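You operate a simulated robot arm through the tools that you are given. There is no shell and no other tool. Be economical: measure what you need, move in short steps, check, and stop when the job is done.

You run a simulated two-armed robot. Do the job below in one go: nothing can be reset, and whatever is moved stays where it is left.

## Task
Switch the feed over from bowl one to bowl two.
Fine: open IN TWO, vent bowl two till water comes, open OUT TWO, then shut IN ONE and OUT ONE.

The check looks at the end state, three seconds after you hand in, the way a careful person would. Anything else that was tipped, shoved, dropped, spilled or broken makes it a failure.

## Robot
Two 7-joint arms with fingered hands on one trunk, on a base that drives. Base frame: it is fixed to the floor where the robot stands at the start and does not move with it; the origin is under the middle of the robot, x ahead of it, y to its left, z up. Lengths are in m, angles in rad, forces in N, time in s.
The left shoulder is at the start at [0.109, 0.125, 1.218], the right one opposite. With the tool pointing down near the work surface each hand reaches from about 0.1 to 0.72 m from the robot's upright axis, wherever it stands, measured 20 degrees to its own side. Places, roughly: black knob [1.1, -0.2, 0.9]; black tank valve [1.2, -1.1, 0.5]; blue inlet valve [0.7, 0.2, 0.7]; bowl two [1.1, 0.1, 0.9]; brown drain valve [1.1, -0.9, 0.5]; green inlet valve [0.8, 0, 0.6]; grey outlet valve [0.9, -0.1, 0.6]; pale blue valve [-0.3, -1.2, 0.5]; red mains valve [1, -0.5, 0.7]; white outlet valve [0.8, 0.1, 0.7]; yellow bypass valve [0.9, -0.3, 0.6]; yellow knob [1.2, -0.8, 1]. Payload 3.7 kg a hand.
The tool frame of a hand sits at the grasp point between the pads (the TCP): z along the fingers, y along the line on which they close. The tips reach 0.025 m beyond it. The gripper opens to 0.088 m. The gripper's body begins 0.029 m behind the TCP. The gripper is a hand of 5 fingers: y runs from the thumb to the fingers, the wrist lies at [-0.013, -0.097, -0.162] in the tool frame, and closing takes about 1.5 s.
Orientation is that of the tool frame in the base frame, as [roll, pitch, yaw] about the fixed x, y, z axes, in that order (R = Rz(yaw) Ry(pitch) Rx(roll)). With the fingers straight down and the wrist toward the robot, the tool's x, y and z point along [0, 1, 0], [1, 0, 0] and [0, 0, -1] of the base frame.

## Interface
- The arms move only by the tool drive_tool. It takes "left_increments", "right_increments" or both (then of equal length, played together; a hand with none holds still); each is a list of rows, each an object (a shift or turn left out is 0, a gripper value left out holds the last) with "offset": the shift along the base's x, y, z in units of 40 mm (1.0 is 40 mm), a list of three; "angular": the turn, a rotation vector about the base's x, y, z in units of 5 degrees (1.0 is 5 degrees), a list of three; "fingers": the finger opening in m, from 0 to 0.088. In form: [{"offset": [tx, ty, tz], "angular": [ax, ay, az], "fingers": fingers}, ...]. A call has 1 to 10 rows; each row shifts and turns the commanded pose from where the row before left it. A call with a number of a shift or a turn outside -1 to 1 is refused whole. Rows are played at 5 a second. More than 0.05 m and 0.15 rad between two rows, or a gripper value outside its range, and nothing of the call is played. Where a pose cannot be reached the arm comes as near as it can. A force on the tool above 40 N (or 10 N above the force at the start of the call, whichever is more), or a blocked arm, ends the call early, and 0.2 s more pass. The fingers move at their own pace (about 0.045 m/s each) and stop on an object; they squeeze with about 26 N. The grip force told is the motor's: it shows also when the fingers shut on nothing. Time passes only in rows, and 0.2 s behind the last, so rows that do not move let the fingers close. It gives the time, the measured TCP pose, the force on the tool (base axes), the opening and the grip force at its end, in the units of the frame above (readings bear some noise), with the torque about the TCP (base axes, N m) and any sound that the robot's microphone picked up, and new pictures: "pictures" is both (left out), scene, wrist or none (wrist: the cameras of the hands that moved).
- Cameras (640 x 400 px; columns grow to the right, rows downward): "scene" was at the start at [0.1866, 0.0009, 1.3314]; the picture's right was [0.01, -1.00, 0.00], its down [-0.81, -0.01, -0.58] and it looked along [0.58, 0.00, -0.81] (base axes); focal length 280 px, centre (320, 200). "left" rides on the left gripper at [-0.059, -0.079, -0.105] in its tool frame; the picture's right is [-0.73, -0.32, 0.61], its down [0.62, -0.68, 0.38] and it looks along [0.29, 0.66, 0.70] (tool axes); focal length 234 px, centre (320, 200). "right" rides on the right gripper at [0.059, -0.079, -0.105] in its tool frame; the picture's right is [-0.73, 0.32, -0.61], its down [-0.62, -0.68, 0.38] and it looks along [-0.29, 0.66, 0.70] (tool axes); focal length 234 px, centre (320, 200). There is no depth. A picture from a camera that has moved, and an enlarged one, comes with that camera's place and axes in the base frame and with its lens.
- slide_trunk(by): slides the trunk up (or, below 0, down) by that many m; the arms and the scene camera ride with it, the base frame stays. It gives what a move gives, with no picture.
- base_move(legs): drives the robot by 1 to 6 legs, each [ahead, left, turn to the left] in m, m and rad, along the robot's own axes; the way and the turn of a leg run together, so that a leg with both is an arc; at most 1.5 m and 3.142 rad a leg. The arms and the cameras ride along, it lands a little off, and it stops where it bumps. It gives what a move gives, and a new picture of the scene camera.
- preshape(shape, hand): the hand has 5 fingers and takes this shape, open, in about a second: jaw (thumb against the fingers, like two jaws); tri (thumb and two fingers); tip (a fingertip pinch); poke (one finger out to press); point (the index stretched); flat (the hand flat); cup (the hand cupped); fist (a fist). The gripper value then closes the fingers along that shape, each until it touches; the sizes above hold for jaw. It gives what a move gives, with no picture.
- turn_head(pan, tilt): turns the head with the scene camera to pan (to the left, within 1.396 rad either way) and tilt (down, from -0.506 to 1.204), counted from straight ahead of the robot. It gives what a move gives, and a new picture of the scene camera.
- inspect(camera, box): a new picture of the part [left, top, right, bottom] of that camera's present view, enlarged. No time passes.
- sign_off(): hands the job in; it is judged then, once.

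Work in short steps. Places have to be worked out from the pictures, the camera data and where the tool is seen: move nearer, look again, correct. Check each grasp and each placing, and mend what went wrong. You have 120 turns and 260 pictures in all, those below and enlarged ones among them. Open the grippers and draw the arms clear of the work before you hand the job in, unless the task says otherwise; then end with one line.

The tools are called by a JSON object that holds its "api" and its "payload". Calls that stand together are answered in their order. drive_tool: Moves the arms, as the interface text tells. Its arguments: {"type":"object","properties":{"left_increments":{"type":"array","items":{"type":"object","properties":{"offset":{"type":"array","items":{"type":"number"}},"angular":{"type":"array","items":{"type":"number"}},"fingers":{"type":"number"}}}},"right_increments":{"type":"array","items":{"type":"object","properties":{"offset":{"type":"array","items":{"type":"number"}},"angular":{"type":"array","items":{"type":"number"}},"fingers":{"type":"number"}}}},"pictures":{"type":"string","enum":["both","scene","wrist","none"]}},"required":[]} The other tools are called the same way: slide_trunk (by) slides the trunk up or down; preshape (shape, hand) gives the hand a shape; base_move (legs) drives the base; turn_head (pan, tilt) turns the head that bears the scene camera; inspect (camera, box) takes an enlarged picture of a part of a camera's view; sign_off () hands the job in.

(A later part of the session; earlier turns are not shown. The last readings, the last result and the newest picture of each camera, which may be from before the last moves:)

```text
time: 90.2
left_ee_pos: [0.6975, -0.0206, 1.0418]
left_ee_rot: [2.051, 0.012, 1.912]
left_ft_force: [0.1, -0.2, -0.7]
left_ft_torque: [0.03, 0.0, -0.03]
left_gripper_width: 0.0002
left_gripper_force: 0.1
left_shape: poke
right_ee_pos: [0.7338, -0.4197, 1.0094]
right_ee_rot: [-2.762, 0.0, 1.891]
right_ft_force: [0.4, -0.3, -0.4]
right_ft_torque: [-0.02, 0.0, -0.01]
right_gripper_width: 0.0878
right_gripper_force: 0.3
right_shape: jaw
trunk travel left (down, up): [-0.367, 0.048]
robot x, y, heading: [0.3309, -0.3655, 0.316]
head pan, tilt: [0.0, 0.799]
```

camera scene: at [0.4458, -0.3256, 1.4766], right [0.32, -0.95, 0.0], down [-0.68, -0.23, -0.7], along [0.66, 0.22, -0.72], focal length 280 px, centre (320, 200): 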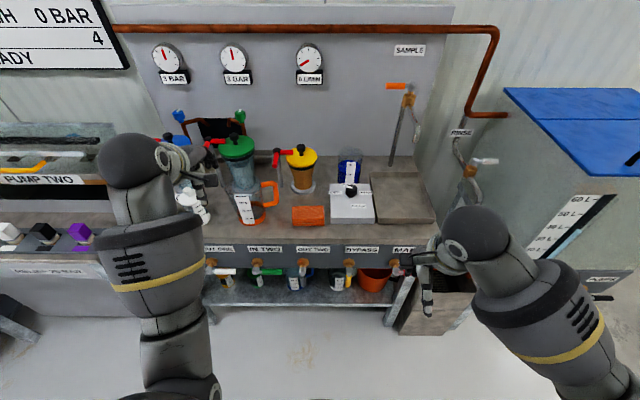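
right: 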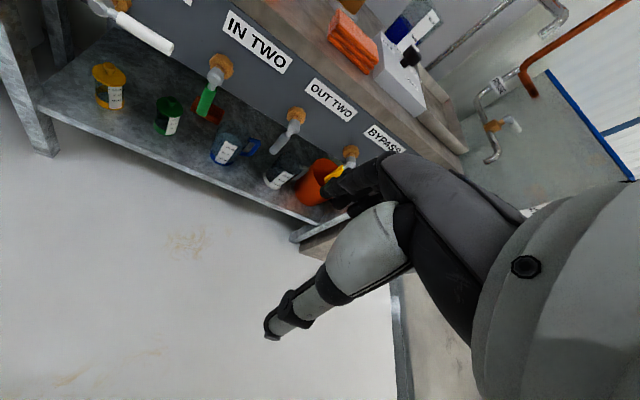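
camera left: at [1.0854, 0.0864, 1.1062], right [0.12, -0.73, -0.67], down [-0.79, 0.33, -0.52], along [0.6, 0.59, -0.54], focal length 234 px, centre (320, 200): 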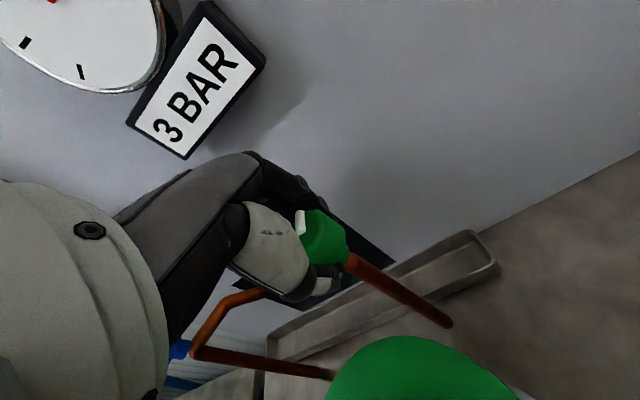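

{"api": "slide_trunk", "payload": {"by": -0.25}}

{"api": "turn_head", "payload": {"pan": 0.1, "tilt": 1.0}}

```text
time: 92.8
left_ee_pos: [0.6972, -0.0208, 0.793]
left_ee_rot: [2.049, 0.012, 1.913]
left_ft_force: [-0.4, 0.3, 1.0]
left_ft_torque: [0.01, 0.01, 0.01]
left_gripper_width: 0.0
left_gripper_force: 0.0
left_shape: poke
right_ee_pos: [0.6988, -0.4294, 0.6901]
right_ee_rot: [-2.425, -0.001, 1.892]
right_ft_force: [-0.4, -0.4, -0.3]
right_ft_torque: [-0.02, 0.0, -0.03]
right_gripper_width: 0.0877
right_gripper_force: 0.1
right_shape: jaw
trunk travel left (down, up): [-0.117, 0.298]
robot x, y, heading: [0.3303, -0.3647, 0.318]
head pan, tilt: [0.0, 0.799]
```

```text
time: 93.5
left_ee_pos: [0.697, -0.0215, 0.7909]
left_ee_rot: [2.051, 0.012, 1.913]
left_ft_force: [0.4, 0.3, 0.5]
left_ft_torque: [-0.01, 0.01, -0.01]
left_gripper_width: 0.0
left_gripper_force: 0.1
left_shape: poke
right_ee_pos: [0.7, -0.4291, 0.6907]
right_ee_rot: [-2.426, 0.0, 1.892]
right_ft_force: [0.0, -0.6, 0.3]
right_ft_torque: [0.05, 0.01, 0.0]
right_gripper_width: 0.0874
right_gripper_force: 0.1
right_shape: jaw
trunk travel left (down, up): [-0.117, 0.298]
robot x, y, heading: [0.3289, -0.3609, 0.317]
head pan, tilt: [0.099, 1.0]
camera scene: at [0.6242, -0.2586, 1.1939], right [0.41, -0.91, 0.0], down [-0.77, -0.34, -0.54], along [0.49, 0.22, -0.84], focal length 280 px, centre (320, 200)
```

scene: 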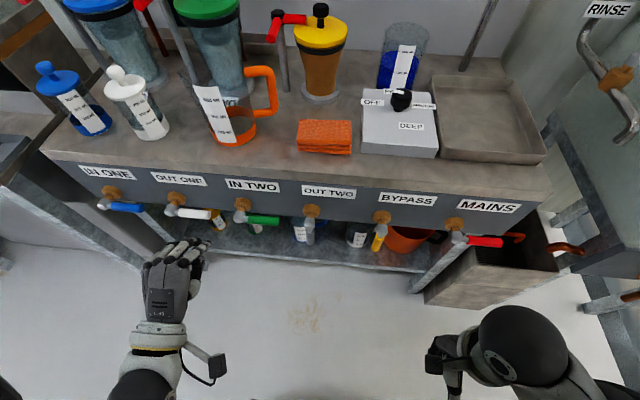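

OUT TWO axis ≈ (0.859, −0.129, 0.687). Move the left hand right, level it, then down in front of it.

{"api": "drive_tool", "payload": {"left_increments": [{"offset": [0.27, -0.81, 0], "angular": [0.317, -0.948, 0]}, {"offset": [0.27, -0.81, 0], "angular": [0.317, -0.948, 0]}, {"offset": [0.27, -0.81, 0], "angular": [0.317, -0.948, 0]}, {"offset": [0.71, 0.24, -0.3], "angular": [0.317, -0.948, 0]}, {"offset": [0, 0, -0.9]}, {"offset": [0, 0, -0.9]}, {"offset": [0, 0, -0.9]}, {"offset": [0, 0, -0.9]}, {"offset": [0, 0, -0.55]}, {}], "pictures": "both"}}

```text
time: 95.6
left_ee_pos: [0.7633, -0.1054, 0.6918]
left_ee_rot: [1.514, 0.041, 1.92]
left_ft_force: [-1.4, 0.5, 0.8]
left_ft_torque: [0.01, -0.02, 0.0]
left_gripper_width: 0.0
left_gripper_force: 0.1
left_shape: poke
right_ee_pos: [0.6908, -0.4348, 0.6996]
right_ee_rot: [-2.45, -0.004, 1.891]
right_ft_force: [-0.5, 0.7, 0.3]
right_ft_torque: [0.05, -0.02, -0.03]
right_gripper_width: 0.0876
right_gripper_force: 0.1
right_shape: jaw
trunk travel left (down, up): [-0.117, 0.298]
robot x, y, heading: [0.3284, -0.3635, 0.323]
head pan, tilt: [0.099, 1.0]
stopped in row 10 (left hand): the arm was blocked; the commanded pose is now the measured one
camera scene: at [0.6035, -0.2697, 1.2027], right [0.41, -0.91, 0.0], down [-0.76, -0.34, -0.56], along [0.51, 0.23, -0.83], focal length 280 px, centre (320, 200)
camera left: at [0.6909, -0.1971, 0.6107], right [0.84, -0.48, -0.26], down [0.19, 0.7, -0.68], along [0.51, 0.52, 0.68], focal length 234 px, centre (320, 200)
```

scene: 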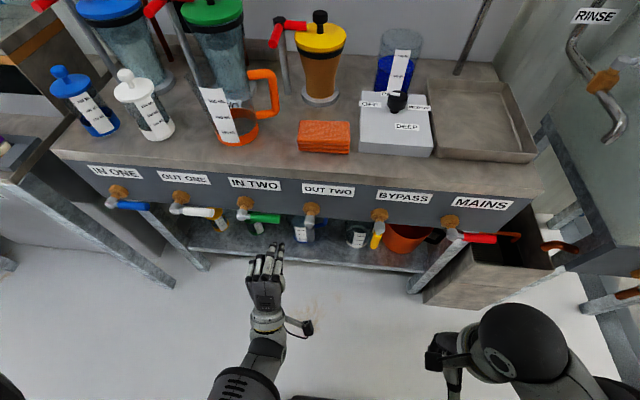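
left: 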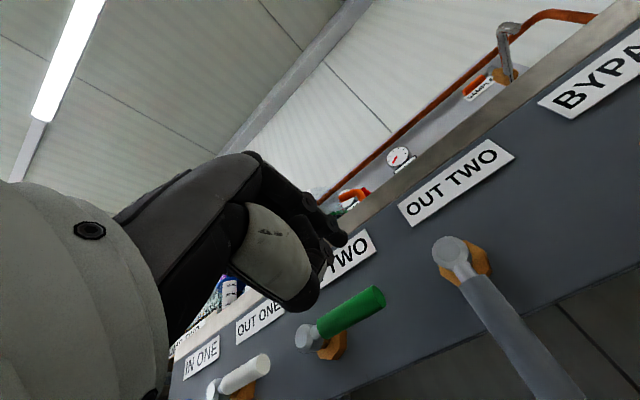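

The arm folds onto itself when this near. Back the base 0.05 and stretch the hand forward as it goes down.

{"api": "base_move", "payload": {"legs": [[-0.05, 0, 0]]}}

{"api": "drive_tool", "payload": {"left_increments": [{"offset": [0.8, 0.27, 0.2], "angular": [-0.317, 0.948, 0]}, {"offset": [0.8, 0.27, 0], "angular": [-0.317, 0.948, 0]}, {"offset": [0, 0, -0.8]}, {"offset": [0, 0, -0.8]}, {"offset": [0, 0, -0.6]}, {}], "pictures": "both"}}

```text
time: 96.5
left_ee_pos: [0.7169, -0.1216, 0.6907]
left_ee_rot: [1.515, 0.04, 1.92]
left_ft_force: [-0.5, 0.5, 0.3]
left_ft_torque: [-0.03, -0.03, 0.02]
left_gripper_width: 0.0
left_gripper_force: 0.0
left_shape: poke
right_ee_pos: [0.6435, -0.4507, 0.7004]
right_ee_rot: [-2.45, -0.006, 1.891]
right_ft_force: [-0.2, 0.4, 0.7]
right_ft_torque: [-0.05, -0.04, 0.0]
right_gripper_width: 0.0875
right_gripper_force: 0.1
right_shape: jaw
trunk travel left (down, up): [-0.117, 0.298]
robot x, y, heading: [0.2869, -0.3783, 0.319]
head pan, tilt: [0.099, 1.0]
camera scene: at [0.5578, -0.2863, 1.2024], right [0.41, -0.91, 0.0], down [-0.76, -0.34, -0.56], along [0.51, 0.23, -0.83], focal length 280 px, centre (320, 200)
```

scene: 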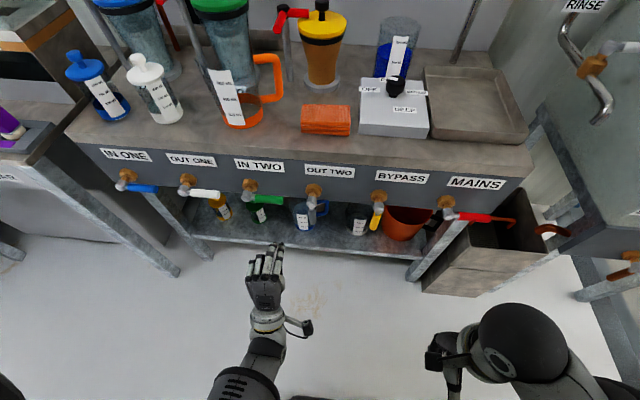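

```text
time: 98.0
left_ee_pos: [0.7997, -0.0939, 0.6175]
left_ee_rot: [1.673, 0.041, 1.93]
left_ft_force: [-0.8, 0.0, -0.2]
left_ft_torque: [0.0, -0.02, 0.0]
left_gripper_width: 0.0
left_gripper_force: 0.0
left_shape: poke
right_ee_pos: [0.651, -0.4492, 0.6952]
right_ee_rot: [-2.436, -0.003, 1.893]
right_ft_force: [-0.1, 0.4, -0.7]
right_ft_torque: [0.0, 0.02, 0.0]
right_gripper_width: 0.0877
right_gripper_force: 0.0
right_shape: jaw
trunk travel left (down, up): [-0.117, 0.298]
robot x, y, heading: [0.2843, -0.3787, 0.323]
head pan, tilt: [0.099, 1.0]
camera scene: at [0.5705, -0.2805, 1.1982], right [0.41, -0.91, 0.0], down [-0.77, -0.34, -0.55], along [0.5, 0.22, -0.84], focal length 280 px, centre (320, 200)
camera left: at [0.715, -0.1895, 0.5526], right [0.8, -0.49, -0.35], down [0.08, 0.67, -0.74], along [0.6, 0.56, 0.57], focal length 234 px, centre (320, 200)
```

scene: 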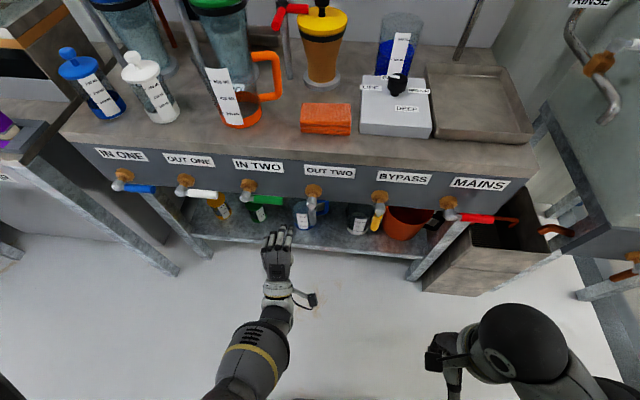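
left: 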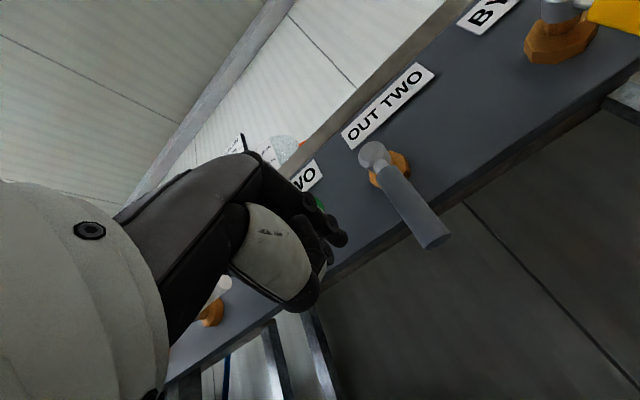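

Handle fix confirmed at (0.859, −0.127). Step in on its left and run the first half of the arc.

{"api": "drive_tool", "payload": {"left_increments": [{"offset": [0.6, 0.18, -0.08]}, {"offset": [0.6, 0.18, -0.08]}, {"offset": [0.254, -0.758, -0.05]}, {"offset": [0.214, -0.64, -0.05]}, {"offset": [0.15, -0.45, 0.2]}, {}], "pictures": "wrist"}}

{"api": "inspect", "payload": {"camera": "scene", "box": [230, 160, 390, 260]}}

```text
time: 99.3
left_ee_pos: [0.8619, -0.1542, 0.5939]
left_ee_rot: [1.714, 0.037, 1.931]
left_ft_force: [-0.4, 0.1, -0.8]
left_ft_torque: [0.01, 0.03, 0.02]
left_gripper_width: 0.0
left_gripper_force: 0.1
left_shape: poke
right_ee_pos: [0.6514, -0.4456, 0.6904]
right_ee_rot: [-2.422, -0.002, 1.892]
right_ft_force: [0.3, 0.2, 0.4]
right_ft_torque: [0.0, 0.0, 0.01]
right_gripper_width: 0.0876
right_gripper_force: 0.1
right_shape: jaw
trunk travel left (down, up): [-0.117, 0.298]
robot x, y, heading: [0.2825, -0.3804, 0.317]
head pan, tilt: [0.099, 1.0]
camera left: at [0.7754, -0.2502, 0.5342], right [0.78, -0.5, -0.38], down [0.05, 0.66, -0.75], along [0.62, 0.57, 0.54], focal length 234 px, centre (320, 200)
```

left: 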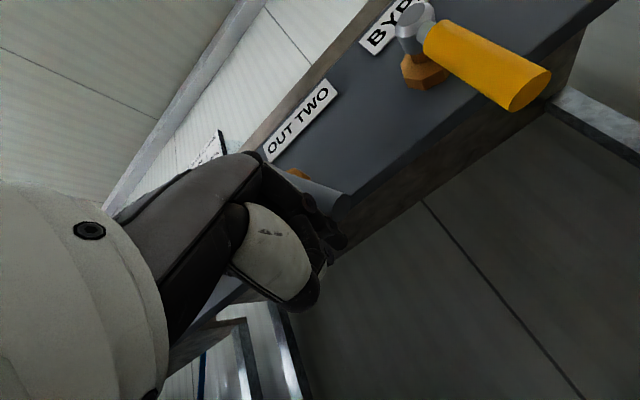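

```text
4.00 times, centred on (310, 210) of scene
camera zoom: at [0.577, -0.2744, 1.1938], right [0.41, -0.91, 0.0], down [-0.77, -0.34, -0.54], along [0.49, 0.22, -0.84], focal length 1122 px, centre (360, 160)
```

zoom: 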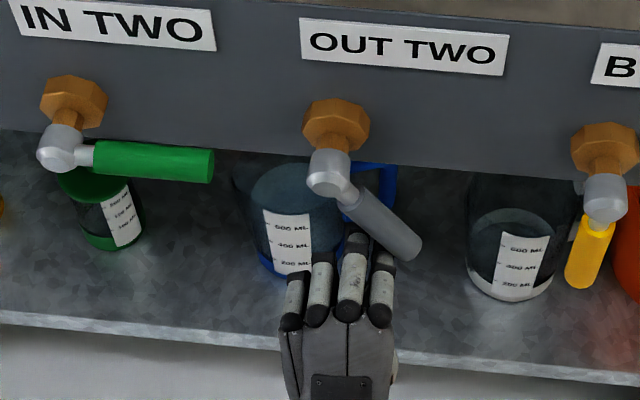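

Nearly half-way. Continue up and around.

{"api": "drive_tool", "payload": {"left_increments": [{"offset": [0.147, -0.438, 0.45]}, {"offset": [0.119, -0.356, 0.625]}, {"offset": [0.08, -0.237, 0.5]}, {"offset": [0.024, -0.07, 0.5]}, {}], "pictures": "wrist"}}

{"api": "inspect", "payload": {"camera": "scene", "box": [230, 160, 390, 260]}}

```text
time: 100.5
left_ee_pos: [0.8739, -0.1995, 0.6701]
left_ee_rot: [1.732, 0.036, 1.928]
left_ft_force: [-22.2, -6.2, -26.0]
left_ft_torque: [-0.07, 0.09, 0.05]
left_gripper_width: 0.0001
left_gripper_force: 0.1
left_shape: poke
right_ee_pos: [0.6513, -0.4454, 0.6897]
right_ee_rot: [-2.423, -0.001, 1.89]
right_ft_force: [-0.8, -0.4, 0.4]
right_ft_torque: [0.02, 0.02, 0.0]
right_gripper_width: 0.0875
right_gripper_force: 0.1
right_shape: jaw
trunk travel left (down, up): [-0.117, 0.298]
robot x, y, heading: [0.2806, -0.3804, 0.32]
head pan, tilt: [0.099, 1.0]
camera left: at [0.7863, -0.2955, 0.6121], right [0.77, -0.5, -0.39], down [0.04, 0.65, -0.76], along [0.63, 0.57, 0.53], focal length 234 px, centre (320, 200)
```

left: 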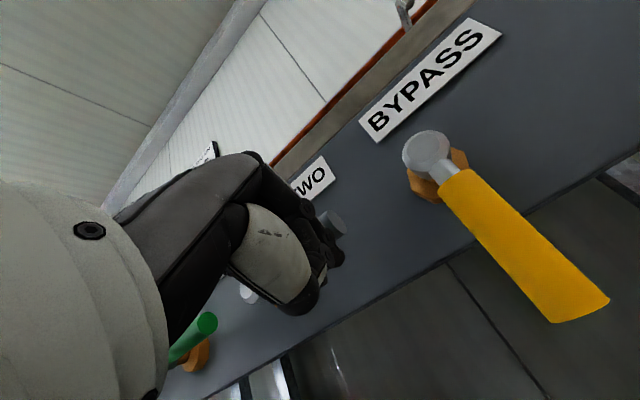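

```text
4.00 times, centred on (310, 210) of scene
camera zoom: at [0.5776, -0.2742, 1.1931], right [0.41, -0.91, 0.0], down [-0.77, -0.34, -0.54], along [0.49, 0.22, -0.84], focal length 1122 px, centre (360, 160)
```

zoom: 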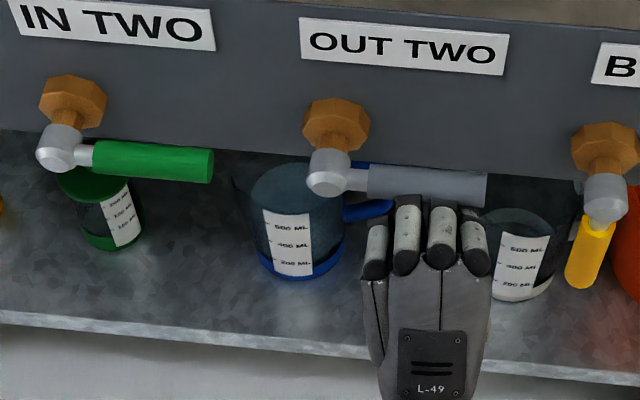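

OUT TWO is open on its stop. Withdraw the left hand and back the base away; check flow and gauges.

{"api": "drive_tool", "payload": {"left_increments": [{"offset": [0, 0, -0.7]}, {"offset": [-0.9, -0.3, 0]}, {"offset": [-0.8, -0.27, 0]}, {}], "pictures": "none"}}

{"api": "base_move", "payload": {"legs": [[-0.15, 0, 0], [0, 0.53, 0]]}}

{"api": "drive_tool", "payload": {"left_increments": [{"offset": [0, 0, 0.9], "angular": [-0.317, 0.948, 0]}, {"offset": [0, 0, 0.9], "angular": [-0.317, 0.948, 0]}, {"offset": [0, 0, 0.9], "angular": [-0.317, 0.948, 0]}, {"offset": [-0.5, 0.2, 0.9], "angular": [-0.317, 0.948, 0]}, {"offset": [-0.8, 0.2, 0.5], "angular": [-0.317, 0.948, 0]}, {"offset": [-0.8, 0, 0.2], "angular": [-0.317, 0.948, 0]}, {"angular": [-0.317, 0.948, 0]}, {}], "pictures": "none"}}

{"api": "preshape", "payload": {"hand": "right", "shape": "poke"}}

{"api": "turn_head", "payload": {"pan": -0.1, "tilt": 0.8}}

```text
time: 101.5
left_ee_pos: [0.8088, -0.2202, 0.65]
left_ee_rot: [1.713, 0.039, 1.926]
left_ft_force: [0.6, -1.0, 0.8]
left_ft_torque: [-0.01, -0.02, -0.02]
left_gripper_width: 0.0
left_gripper_force: 0.0
left_shape: poke
right_ee_pos: [0.6526, -0.4455, 0.6911]
right_ee_rot: [-2.424, -0.002, 1.891]
right_ft_force: [0.6, 0.6, 0.0]
right_ft_torque: [0.02, 0.02, 0.02]
right_gripper_width: 0.0878
right_gripper_force: 0.1
right_shape: jaw
trunk travel left (down, up): [-0.117, 0.298]
robot x, y, heading: [0.2834, -0.3796, 0.319]
head pan, tilt: [0.099, 1.0]
```

```text
time: 107.7
left_ee_pos: [0.4976, 0.2323, 0.6506]
left_ee_rot: [1.716, 0.039, 1.929]
left_ft_force: [0.1, 0.5, -0.6]
left_ft_torque: [0.01, 0.04, 0.03]
left_gripper_width: 0.0001
left_gripper_force: 0.0
left_shape: poke
right_ee_pos: [0.3432, 0.0086, 0.6904]
right_ee_rot: [-2.424, 0.0, 1.892]
right_ft_force: [0.0, -0.2, 0.5]
right_ft_torque: [0.0, -0.03, -0.01]
right_gripper_width: 0.0875
right_gripper_force: 0.1
right_shape: jaw
trunk travel left (down, up): [-0.117, 0.298]
robot x, y, heading: [-0.026, 0.0764, 0.319]
head pan, tilt: [0.099, 1.0]
camera scene: at [0.267, 0.1784, 1.1938], right [0.41, -0.91, 0.0], down [-0.77, -0.34, -0.54], along [0.49, 0.22, -0.84], focal length 280 px, centre (320, 200)
```

scene: 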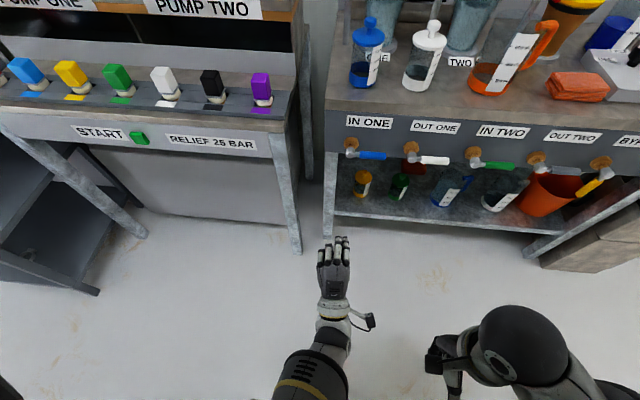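

```text
time: 108.4
left_ee_pos: [0.5545, 0.2665, 0.7804]
left_ee_rot: [1.752, -0.024, 1.901]
left_ft_force: [0.3, -0.2, 0.1]
left_ft_torque: [-0.03, -0.02, 0.02]
left_gripper_width: 0.0
left_gripper_force: 0.1
left_shape: poke
right_ee_pos: [0.3447, 0.0123, 0.6861]
right_ee_rot: [-2.409, 0.008, 1.889]
right_ft_force: [0.3, 0.6, -0.5]
right_ft_torque: [-0.01, 0.02, -0.02]
right_gripper_width: 0.0878
right_gripper_force: 0.1
right_shape: jaw
trunk travel left (down, up): [-0.117, 0.298]
robot x, y, heading: [-0.0251, 0.0714, 0.316]
head pan, tilt: [0.099, 1.0]
stopped in row 3 (left hand): the arm was blocked; the commanded pose is now the measured one
```

```text
time: 109.3
left_ee_pos: [0.5559, 0.2674, 0.7866]
left_ee_rot: [1.739, -0.027, 1.901]
left_ft_force: [-0.7, 0.7, -1.2]
left_ft_torque: [0.01, -0.03, 0.02]
left_gripper_width: 0.0
left_gripper_force: 0.1
left_shape: poke
right_ee_pos: [0.3438, 0.0112, 0.6898]
right_ee_rot: [-2.413, 0.005, 1.89]
right_ft_force: [-0.5, 0.9, -0.3]
right_ft_torque: [0.02, -0.03, -0.01]
right_gripper_width: 0.0
right_gripper_force: 0.0
right_shape: poke
trunk travel left (down, up): [-0.117, 0.298]
robot x, y, heading: [-0.0266, 0.0707, 0.32]
head pan, tilt: [0.099, 1.0]
```

```text
time: 110.0
left_ee_pos: [0.5561, 0.2652, 0.7867]
left_ee_rot: [1.737, -0.027, 1.903]
left_ft_force: [0.4, 0.2, 0.2]
left_ft_torque: [-0.01, 0.02, -0.02]
left_gripper_width: 0.0
left_gripper_force: 0.1
left_shape: poke
right_ee_pos: [0.3462, 0.0121, 0.6893]
right_ee_rot: [-2.417, 0.005, 1.89]
right_ft_force: [0.2, 0.3, -0.3]
right_ft_torque: [0.0, -0.01, -0.02]
right_gripper_width: 0.0
right_gripper_force: 0.1
right_shape: poke
trunk travel left (down, up): [-0.117, 0.298]
robot x, y, heading: [-0.0263, 0.0747, 0.318]
head pan, tilt: [-0.099, 0.799]
camera scene: at [0.2878, 0.1771, 1.2064], right [0.22, -0.98, 0.01], down [-0.7, -0.16, -0.69], along [0.68, 0.15, -0.72], focal length 280 px, centre (320, 200)
```

scene: 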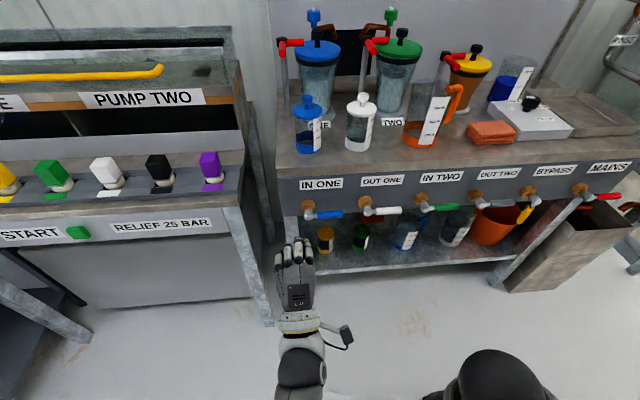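

The left hand is already well posed; I'll use it for the closing pushes too, with only the index stretched ("point"). Reposition in front of IN ONE.

{"api": "preshape", "payload": {"hand": "left", "shape": "point"}}

{"api": "base_move", "payload": {"legs": [[0, -0.09, 0], [0.09, 0, 0]]}}

{"api": "turn_head", "payload": {"pan": 0.1, "tilt": 1.0}}

{"api": "inspect", "payload": {"camera": "scene", "box": [180, 130, 420, 280]}}

{"api": "inspect", "payload": {"camera": "left", "box": [0, 0, 640, 400]}}

```text
time: 110.9
left_ee_pos: [0.5559, 0.2666, 0.7869]
left_ee_rot: [1.737, -0.026, 1.902]
left_ft_force: [0.9, 0.3, -0.4]
left_ft_torque: [0.02, 0.0, 0.01]
left_gripper_width: 0.0
left_gripper_force: 0.1
left_shape: point
right_ee_pos: [0.3452, 0.0121, 0.6896]
right_ee_rot: [-2.415, 0.007, 1.892]
right_ft_force: [-0.2, -0.3, 0.5]
right_ft_torque: [-0.01, 0.03, 0.03]
right_gripper_width: 0.0
right_gripper_force: 0.0
right_shape: poke
trunk travel left (down, up): [-0.117, 0.298]
robot x, y, heading: [-0.0268, 0.0772, 0.32]
head pan, tilt: [-0.099, 0.799]
```

```text
time: 113.1
left_ee_pos: [0.669, 0.2085, 0.7869]
left_ee_rot: [1.738, -0.025, 1.901]
left_ft_force: [0.6, 0.0, 0.1]
left_ft_torque: [0.05, 0.02, 0.02]
left_gripper_width: 0.0001
left_gripper_force: 0.1
left_shape: point
right_ee_pos: [0.4575, -0.0451, 0.6905]
right_ee_rot: [-2.417, 0.007, 1.891]
right_ft_force: [0.1, 0.2, 0.2]
right_ft_torque: [-0.02, 0.01, 0.04]
right_gripper_width: 0.0
right_gripper_force: 0.1
right_shape: poke
trunk travel left (down, up): [-0.117, 0.298]
robot x, y, heading: [0.0856, 0.0181, 0.318]
head pan, tilt: [-0.099, 0.799]
camera scene: at [0.4005, 0.12, 1.2064], right [0.22, -0.98, 0.01], down [-0.7, -0.16, -0.69], along [0.68, 0.15, -0.72], focal length 280 px, centre (320, 200)
```

scene: 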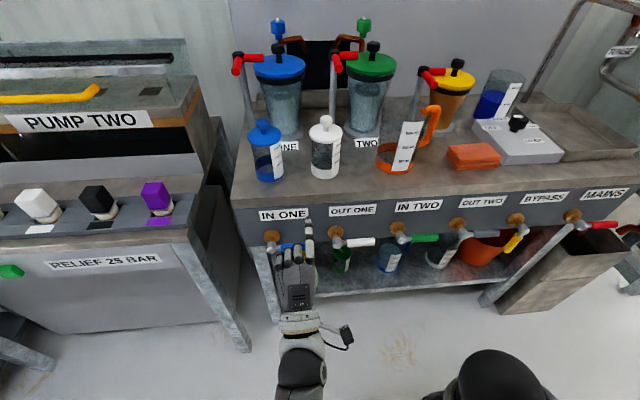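

```text
time: 113.8
left_ee_pos: [0.6696, 0.2079, 0.7887]
left_ee_rot: [1.731, -0.03, 1.902]
left_ft_force: [0.7, 0.4, -0.1]
left_ft_torque: [-0.03, -0.01, -0.01]
left_gripper_width: 0.0
left_gripper_force: 0.1
left_shape: point
right_ee_pos: [0.4551, -0.0471, 0.6902]
right_ee_rot: [-2.418, 0.004, 1.89]
right_ft_force: [1.0, -0.2, 0.9]
right_ft_torque: [-0.04, 0.02, -0.01]
right_gripper_width: 0.0003
right_gripper_force: 0.0
right_shape: poke
trunk travel left (down, up): [-0.117, 0.298]
robot x, y, heading: [0.0859, 0.0154, 0.322]
head pan, tilt: [0.099, 1.0]
camera scene: at [0.3839, 0.1278, 1.1918], right [0.41, -0.91, 0.0], down [-0.77, -0.35, -0.54], along [0.49, 0.21, -0.84], focal length 280 px, centre (320, 200)
```

scene: 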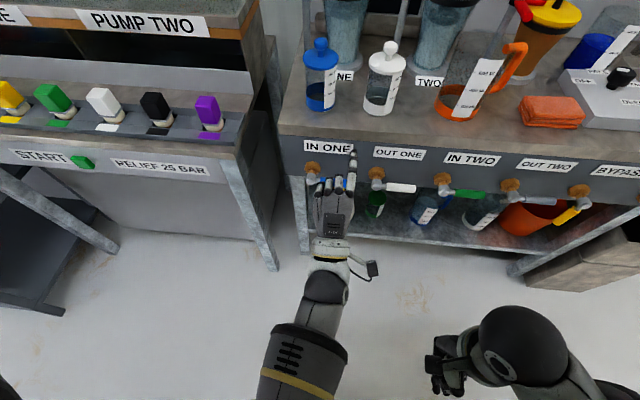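

```text
2.67 times, centred on (300, 205) of scene
camera zoom: at [0.3839, 0.1278, 1.1918], right [0.41, -0.91, 0.0], down [-0.77, -0.35, -0.54], along [0.49, 0.21, -0.84], focal length 748 px, centre (373, 187)
```

zoom: 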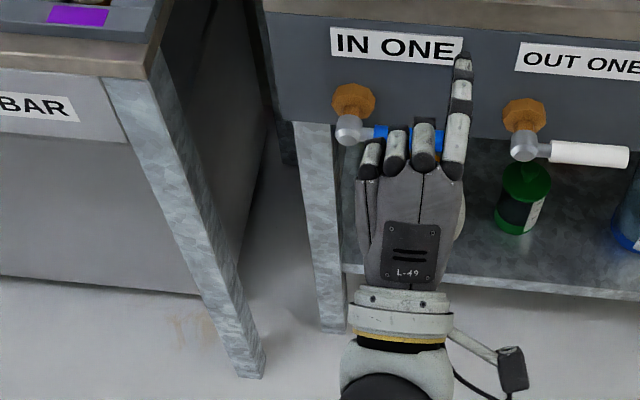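

```text
1.00 times, centred on (320, 200) of left (not enlarged: the box is as wide or as high as the picture)
camera zoom: at [0.5778, 0.1181, 0.7277], right [0.75, -0.5, -0.44], down [0.05, 0.7, -0.71], along [0.66, 0.52, 0.55], focal length 234 px, centre (320, 200)
```

zoom: 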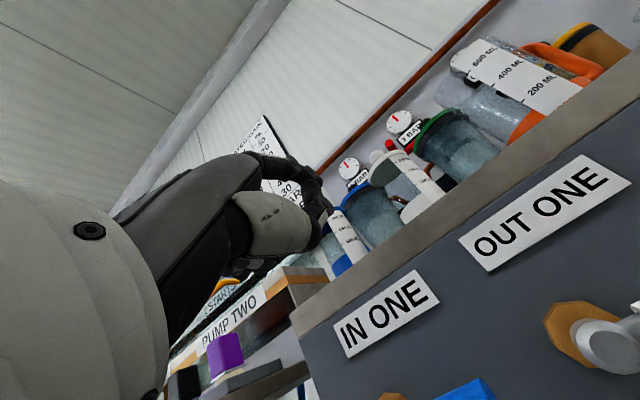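

The index now reaches ~6 cm beyond the TCP, above the blue handle's outer part. Lower halfway, step forward slightly, and look.

{"api": "drive_tool", "payload": {"left_increments": [{"offset": [0, 0, -0.7]}, {"offset": [0, 0, -0.6]}, {"offset": [0.66, 0.36, 0]}, {}], "pictures": "wrist"}}

{"api": "inspect", "payload": {"camera": "scene", "box": [260, 120, 420, 220]}}

```text
time: 114.8
left_ee_pos: [0.6912, 0.2165, 0.7402]
left_ee_rot: [1.731, -0.031, 1.905]
left_ft_force: [-0.1, 0.2, -0.5]
left_ft_torque: [0.01, -0.01, 0.02]
left_gripper_width: 0.0
left_gripper_force: 0.0
left_shape: point
right_ee_pos: [0.4533, -0.0507, 0.6915]
right_ee_rot: [-2.424, 0.0, 1.892]
right_ft_force: [0.2, -0.4, -0.8]
right_ft_torque: [0.01, -0.03, -0.01]
right_gripper_width: 0.0002
right_gripper_force: 0.0
right_shape: poke
trunk travel left (down, up): [-0.117, 0.298]
robot x, y, heading: [0.0853, 0.014, 0.322]
head pan, tilt: [0.099, 1.0]
camera left: at [0.6002, 0.1269, 0.6784], right [0.75, -0.5, -0.44], down [0.04, 0.7, -0.71], along [0.66, 0.52, 0.55], focal length 234 px, centre (320, 200)
```

left: 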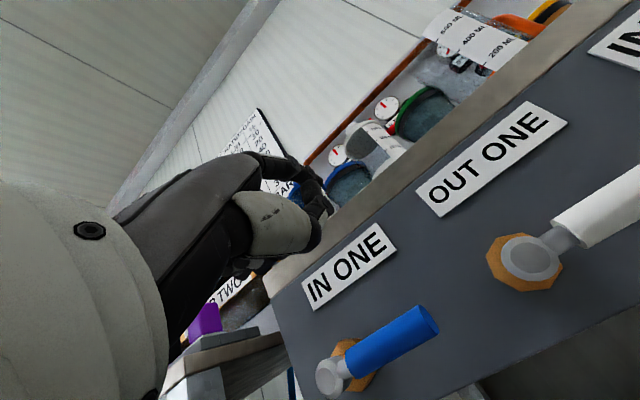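

```text
4.00 times, centred on (340, 170) of scene
camera zoom: at [0.3795, 0.1205, 1.1938], right [0.41, -0.91, 0.0], down [-0.77, -0.34, -0.54], along [0.49, 0.22, -0.84], focal length 1122 px, centre (240, 320)
```

zoom: 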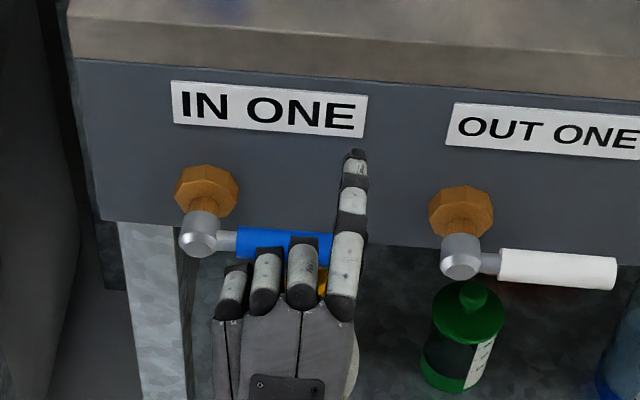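

The handle end is ~8 cm from its axis, so I shift 2 cm left to bear mid-handle, then descend to contact.

{"api": "drive_tool", "payload": {"left_increments": [{"offset": [-0.174, 0.52, 0]}, {"offset": [0, 0, -0.5]}, {"offset": [0, 0, -0.5]}, {}], "pictures": "wrist"}}

{"api": "inspect", "payload": {"camera": "scene", "box": [260, 120, 420, 220]}}

```text
time: 115.8
left_ee_pos: [0.6841, 0.2388, 0.7006]
left_ee_rot: [1.731, -0.032, 1.903]
left_ft_force: [-0.2, 0.8, -0.4]
left_ft_torque: [0.01, 0.0, 0.01]
left_gripper_width: 0.0
left_gripper_force: 0.1
left_shape: point
right_ee_pos: [0.4542, -0.0509, 0.6918]
right_ee_rot: [-2.423, -0.001, 1.892]
right_ft_force: [0.1, 0.3, 0.1]
right_ft_torque: [-0.02, 0.01, 0.03]
right_gripper_width: 0.0
right_gripper_force: 0.0
right_shape: poke
trunk travel left (down, up): [-0.117, 0.298]
robot x, y, heading: [0.0873, 0.017, 0.318]
head pan, tilt: [0.099, 1.0]
camera left: at [0.5926, 0.1479, 0.6375], right [0.75, -0.49, -0.44], down [0.04, 0.7, -0.71], along [0.66, 0.52, 0.55], focal length 234 px, centre (320, 200)
```

left: 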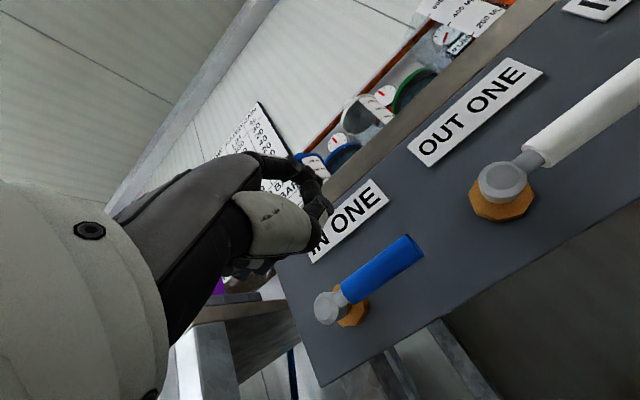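

```text
4.00 times, centred on (340, 170) of scene
camera zoom: at [0.3794, 0.1206, 1.1938], right [0.41, -0.91, 0.0], down [-0.77, -0.34, -0.54], along [0.49, 0.22, -0.84], focal length 1122 px, centre (240, 320)
```

zoom: 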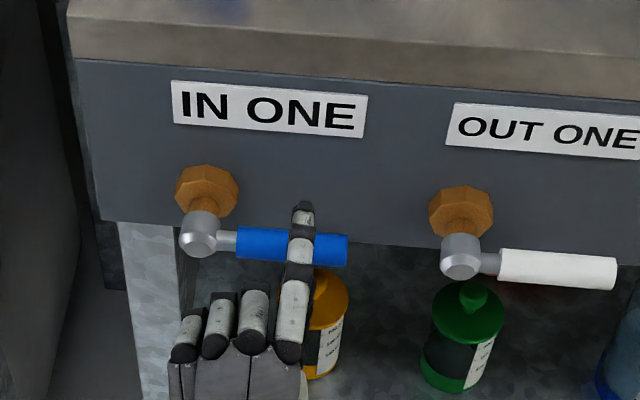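

Index lies over the middle of the blue handle. Push down along the arc, first half.

{"api": "drive_tool", "payload": {"left_increments": [{"offset": [0, 0, -0.35]}, {"offset": [0.024, -0.07, -0.5]}, {"offset": [-0.032, 0.095, -0.55]}, {"offset": [-0.06, 0.18, -0.4]}, {}], "pictures": "wrist"}}

{"api": "inspect", "payload": {"camera": "scene", "box": [260, 120, 420, 220]}}

```text
time: 117.0
left_ee_pos: [0.6815, 0.2464, 0.6277]
left_ee_rot: [1.729, -0.032, 1.903]
left_ft_force: [0.8, -0.1, 0.4]
left_ft_torque: [0.02, -0.04, 0.02]
left_gripper_width: 0.0003
left_gripper_force: 0.1
left_shape: point
right_ee_pos: [0.4552, -0.0514, 0.6917]
right_ee_rot: [-2.424, -0.001, 1.891]
right_ft_force: [-1.1, 0.1, 1.1]
right_ft_torque: [-0.01, -0.01, 0.02]
right_gripper_width: 0.0
right_gripper_force: 0.1
right_shape: poke
trunk travel left (down, up): [-0.117, 0.298]
robot x, y, heading: [0.0813, 0.0155, 0.317]
head pan, tilt: [0.099, 1.0]
camera left: at [0.5905, 0.1561, 0.5654], right [0.75, -0.49, -0.44], down [0.04, 0.7, -0.71], along [0.66, 0.52, 0.55], focal length 234 px, centre (320, 200)
```

left: 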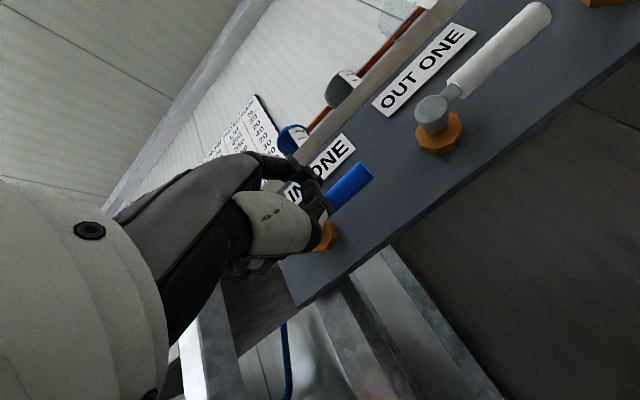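

```text
4.00 times, centred on (340, 170) of scene
camera zoom: at [0.3795, 0.1205, 1.1938], right [0.41, -0.91, 0.0], down [-0.77, -0.34, -0.54], along [0.49, 0.22, -0.84], focal length 1122 px, centre (240, 320)
```

zoom: 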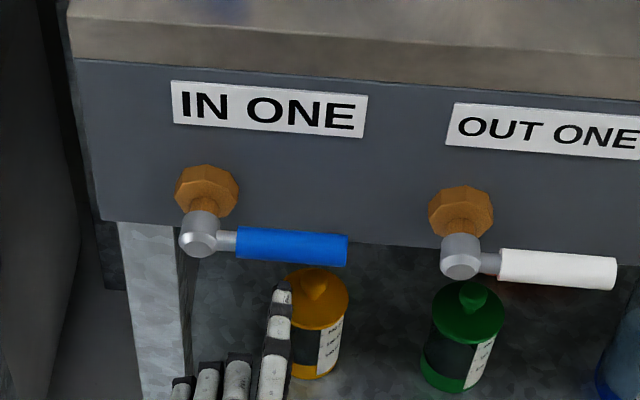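

The finger passed in front of the handle – with "point" the index runs higher (~5 cm above TCP) and reaches less. Lift back up, pitch the hand 20° down, and come over the handle further forward.

{"api": "drive_tool", "payload": {"left_increments": [{"offset": [-0.1, -0.03, 0.6]}, {"offset": [0, 0, 0.6], "angular": [-0.317, 0.948, 0]}, {"offset": [0, 0, 0.4], "angular": [-0.317, 0.948, 0]}, {"offset": [0.07, -0.2, 0.1], "angular": [-0.317, 0.948, 0]}, {"angular": [-0.317, 0.948, 0]}, {"offset": [0.52, 0.17, 0]}, {}], "pictures": "wrist"}}

{"api": "inspect", "payload": {"camera": "scene", "box": [260, 120, 420, 220]}}

```text
time: 118.6
left_ee_pos: [0.7012, 0.2425, 0.6957]
left_ee_rot: [2.081, -0.033, 1.89]
left_ft_force: [0.3, -0.3, -0.1]
left_ft_torque: [0.0, 0.01, -0.03]
left_gripper_width: 0.0001
left_gripper_force: 0.1
left_shape: point
right_ee_pos: [0.4536, -0.0504, 0.6901]
right_ee_rot: [-2.426, -0.002, 1.89]
right_ft_force: [-0.7, -0.1, -0.4]
right_ft_torque: [-0.02, 0.01, -0.01]
right_gripper_width: 0.0
right_gripper_force: 0.1
right_shape: poke
trunk travel left (down, up): [-0.117, 0.298]
robot x, y, heading: [0.0884, 0.0174, 0.321]
head pan, tilt: [0.099, 1.0]
camera left: at [0.5962, 0.1479, 0.677], right [0.58, -0.55, -0.6], down [-0.2, 0.62, -0.76], along [0.79, 0.56, 0.24], focal length 234 px, centre (320, 200)
```

left: 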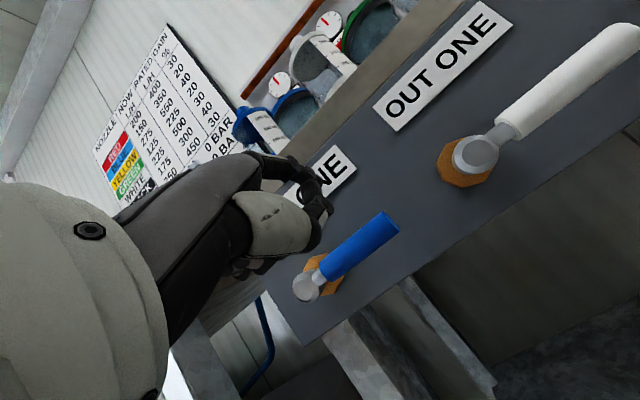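

```text
4.00 times, centred on (340, 170) of scene
camera zoom: at [0.3795, 0.1206, 1.1938], right [0.41, -0.91, 0.0], down [-0.77, -0.34, -0.54], along [0.49, 0.22, -0.84], focal length 1122 px, centre (240, 320)
```

zoom: 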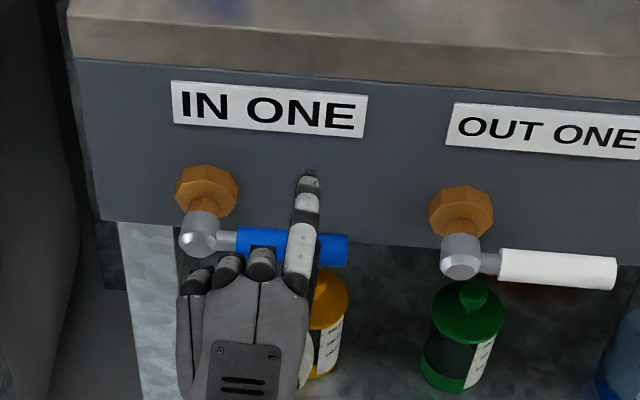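

Tip is now over and just past the handle. Press down along the arc.

{"api": "drive_tool", "payload": {"left_increments": [{"offset": [0, 0, -0.5]}, {"offset": [0.024, -0.07, -0.5]}, {"offset": [-0.032, 0.095, -0.5]}, {}], "pictures": "wrist"}}

{"api": "inspect", "payload": {"camera": "scene", "box": [260, 120, 420, 220]}}

```text
time: 119.6
left_ee_pos: [0.7006, 0.2444, 0.6374]
left_ee_rot: [2.08, -0.034, 1.894]
left_ft_force: [0.6, -1.6, 1.2]
left_ft_torque: [0.06, -0.04, -0.01]
left_gripper_width: 0.0
left_gripper_force: 0.0
left_shape: point
right_ee_pos: [0.4549, -0.0509, 0.6907]
right_ee_rot: [-2.423, -0.003, 1.89]
right_ft_force: [0.4, 0.1, -0.7]
right_ft_torque: [-0.01, 0.01, 0.02]
right_gripper_width: 0.0
right_gripper_force: 0.1
right_shape: poke
trunk travel left (down, up): [-0.117, 0.298]
robot x, y, heading: [0.0839, 0.0166, 0.317]
head pan, tilt: [0.099, 1.0]
camera left: at [0.596, 0.1492, 0.6171], right [0.58, -0.55, -0.6], down [-0.2, 0.62, -0.76], along [0.79, 0.56, 0.24], focal length 234 px, centre (320, 200)
```

left: 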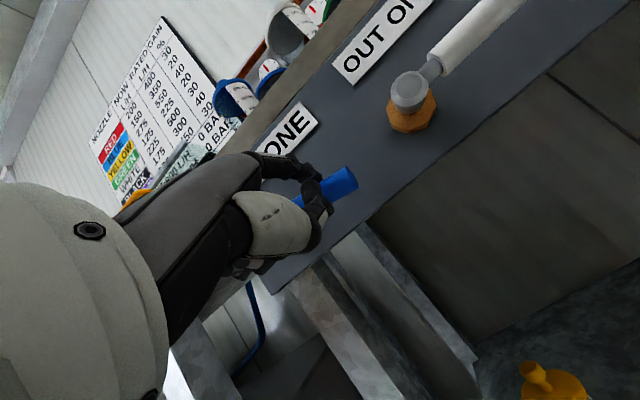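

```text
4.00 times, centred on (340, 170) of scene
camera zoom: at [0.3794, 0.1204, 1.1939], right [0.41, -0.91, 0.0], down [-0.77, -0.34, -0.54], along [0.49, 0.22, -0.84], focal length 1122 px, centre (240, 320)
```

zoom: 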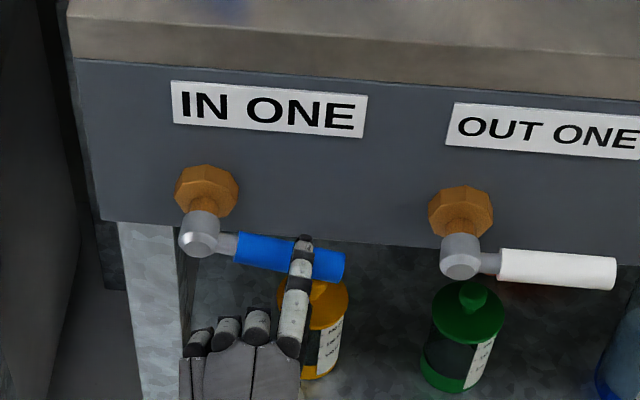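

It's turning. Continue down and round to the left.

{"api": "drive_tool", "payload": {"left_increments": [{"offset": [0.1, 0.08, -0.35]}, {"offset": [-0.09, 0.275, -0.475]}, {"offset": [-0.135, 0.403, -0.34]}, {}], "pictures": "wrist"}}

{"api": "inspect", "payload": {"camera": "scene", "box": [260, 120, 420, 220]}}

```text
time: 120.6
left_ee_pos: [0.6945, 0.2749, 0.589]
left_ee_rot: [2.079, -0.033, 1.891]
left_ft_force: [0.9, -1.8, 1.1]
left_ft_torque: [0.1, 0.01, -0.05]
left_gripper_width: 0.0
left_gripper_force: 0.0
left_shape: point
right_ee_pos: [0.4542, -0.0505, 0.6903]
right_ee_rot: [-2.424, -0.002, 1.888]
right_ft_force: [0.5, -0.4, 0.3]
right_ft_torque: [-0.01, 0.02, -0.05]
right_gripper_width: 0.0
right_gripper_force: 0.2
right_shape: poke
trunk travel left (down, up): [-0.117, 0.298]
robot x, y, heading: [0.0825, 0.0133, 0.32]
head pan, tilt: [0.099, 1.0]
camera left: at [0.5904, 0.1799, 0.5703], right [0.58, -0.55, -0.6], down [-0.2, 0.62, -0.76], along [0.79, 0.56, 0.24], focal length 234 px, centre (320, 200)
```

left: 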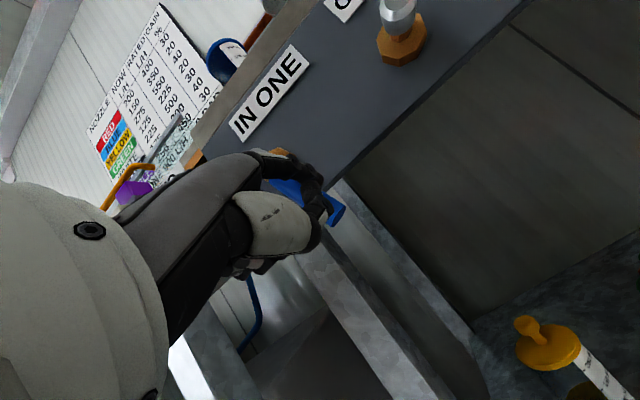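

```text
4.00 times, centred on (340, 170) of scene
camera zoom: at [0.3795, 0.1205, 1.1938], right [0.41, -0.91, 0.0], down [-0.77, -0.34, -0.54], along [0.49, 0.22, -0.84], focal length 1122 px, centre (240, 320)
```

zoom: 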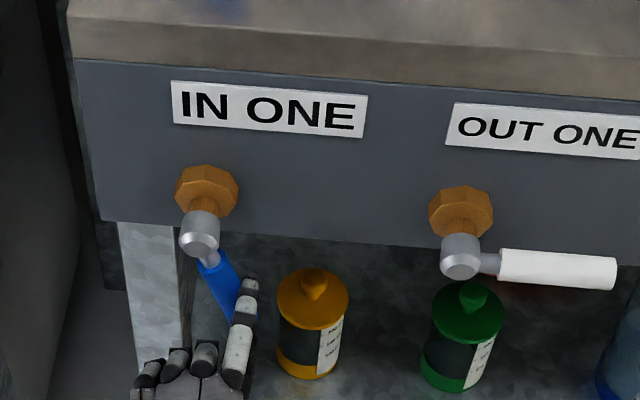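

About 65° done. Push on left to the stop.

{"api": "drive_tool", "payload": {"left_increments": [{"offset": [-0.11, 0.32, -0.1]}, {"offset": [-0.11, 0.32, 0]}, {"offset": [-0.11, 0.32, 0]}, {}], "pictures": "wrist"}}

{"api": "inspect", "payload": {"camera": "scene", "box": [260, 120, 420, 220]}}

```text
time: 121.6
left_ee_pos: [0.6827, 0.309, 0.5859]
left_ee_rot: [2.082, -0.035, 1.884]
left_ft_force: [9.4, -21.5, -4.7]
left_ft_torque: [0.95, 0.6, -0.7]
left_gripper_width: 0.0002
left_gripper_force: 0.1
left_shape: point
right_ee_pos: [0.4548, -0.0512, 0.6898]
right_ee_rot: [-2.423, -0.003, 1.888]
right_ft_force: [0.3, 0.6, -0.3]
right_ft_torque: [0.03, 0.01, 0.0]
right_gripper_width: 0.0
right_gripper_force: 0.0
right_shape: poke
trunk travel left (down, up): [-0.117, 0.298]
robot x, y, heading: [0.0886, 0.0157, 0.322]
head pan, tilt: [0.099, 1.0]
camera left: at [0.5783, 0.2152, 0.5661], right [0.57, -0.56, -0.6], down [-0.2, 0.62, -0.76], along [0.8, 0.56, 0.24], focal length 234 px, centre (320, 200)
```

left: 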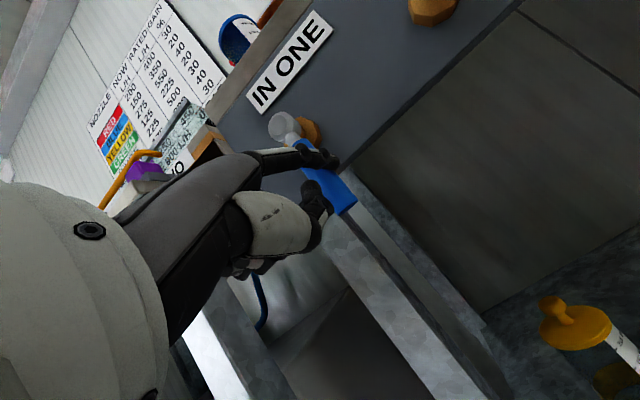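

```text
4.00 times, centred on (340, 170) of scene
camera zoom: at [0.3807, 0.1189, 1.1936], right [0.41, -0.91, 0.0], down [-0.77, -0.34, -0.54], along [0.49, 0.22, -0.84], focal length 1122 px, centre (240, 320)
```

zoom: 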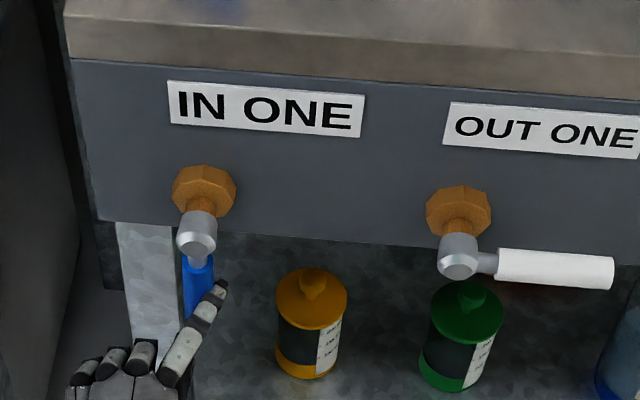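

IN ONE hangs at its stop: shut. Back the finger off, lift, and shift the base right by one valve spacing for OUT ONE.

{"api": "drive_tool", "payload": {"left_increments": [{"offset": [0.25, -0.75, 0]}, {"offset": [-0.6, -0.2, 0]}, {"offset": [-0.6, -0.2, 0]}, {"offset": [0, 0, 0.7]}, {"offset": [0, 0, 0.7]}, {"offset": [0, 0, 0.7]}, {"offset": [0, 0, 0.7]}, {}], "pictures": "none"}}

{"api": "base_move", "payload": {"legs": [[0, -0.148, 0]]}}

{"api": "inspect", "payload": {"camera": "scene", "box": [240, 120, 400, 220]}}

```text
time: 123.4
left_ee_pos: [0.646, 0.2661, 0.6972]
left_ee_rot: [2.082, -0.034, 1.891]
left_ft_force: [-0.1, 1.4, -0.8]
left_ft_torque: [-0.02, 0.02, -0.02]
left_gripper_width: 0.0002
left_gripper_force: 0.0
left_shape: point
right_ee_pos: [0.4535, -0.0496, 0.6913]
right_ee_rot: [-2.424, 0.0, 1.89]
right_ft_force: [-0.4, -0.1, -0.2]
right_ft_torque: [0.01, -0.03, 0.06]
right_gripper_width: 0.0
right_gripper_force: 0.0
right_shape: poke
trunk travel left (down, up): [-0.117, 0.298]
robot x, y, heading: [0.0898, 0.0171, 0.317]
head pan, tilt: [0.099, 1.0]
```

```text
time: 125.3
left_ee_pos: [0.692, 0.1254, 0.6979]
left_ee_rot: [2.08, -0.033, 1.89]
left_ft_force: [-0.2, -0.8, 0.3]
left_ft_torque: [0.03, 0.02, -0.02]
left_gripper_width: 0.0
left_gripper_force: 0.0
left_shape: point
right_ee_pos: [0.5019, -0.19, 0.6901]
right_ee_rot: [-2.425, -0.001, 1.89]
right_ft_force: [0.4, 0.0, -0.2]
right_ft_torque: [-0.05, 0.03, -0.03]
right_gripper_width: 0.0002
right_gripper_force: 0.0
right_shape: poke
trunk travel left (down, up): [-0.117, 0.298]
robot x, y, heading: [0.1312, -0.123, 0.321]
head pan, tilt: [0.099, 1.0]
camera scene: at [0.4259, -0.0196, 1.1938], right [0.41, -0.91, 0.0], down [-0.77, -0.34, -0.54], along [0.49, 0.22, -0.84], focal length 280 px, centre (320, 200)
```

scene: 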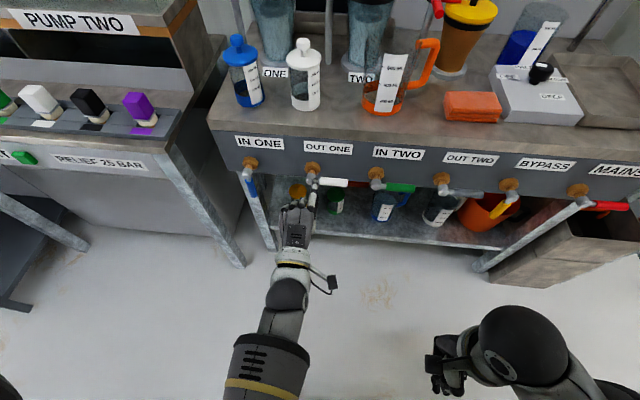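

```text
4.00 times, centred on (320, 170) of scene
camera zoom: at [0.4259, -0.0196, 1.1938], right [0.41, -0.91, 0.0], down [-0.77, -0.34, -0.54], along [0.49, 0.22, -0.84], focal length 1122 px, centre (320, 320)
```

zoom: 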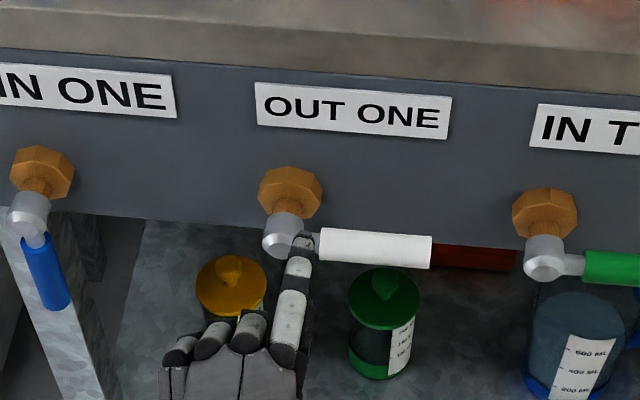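

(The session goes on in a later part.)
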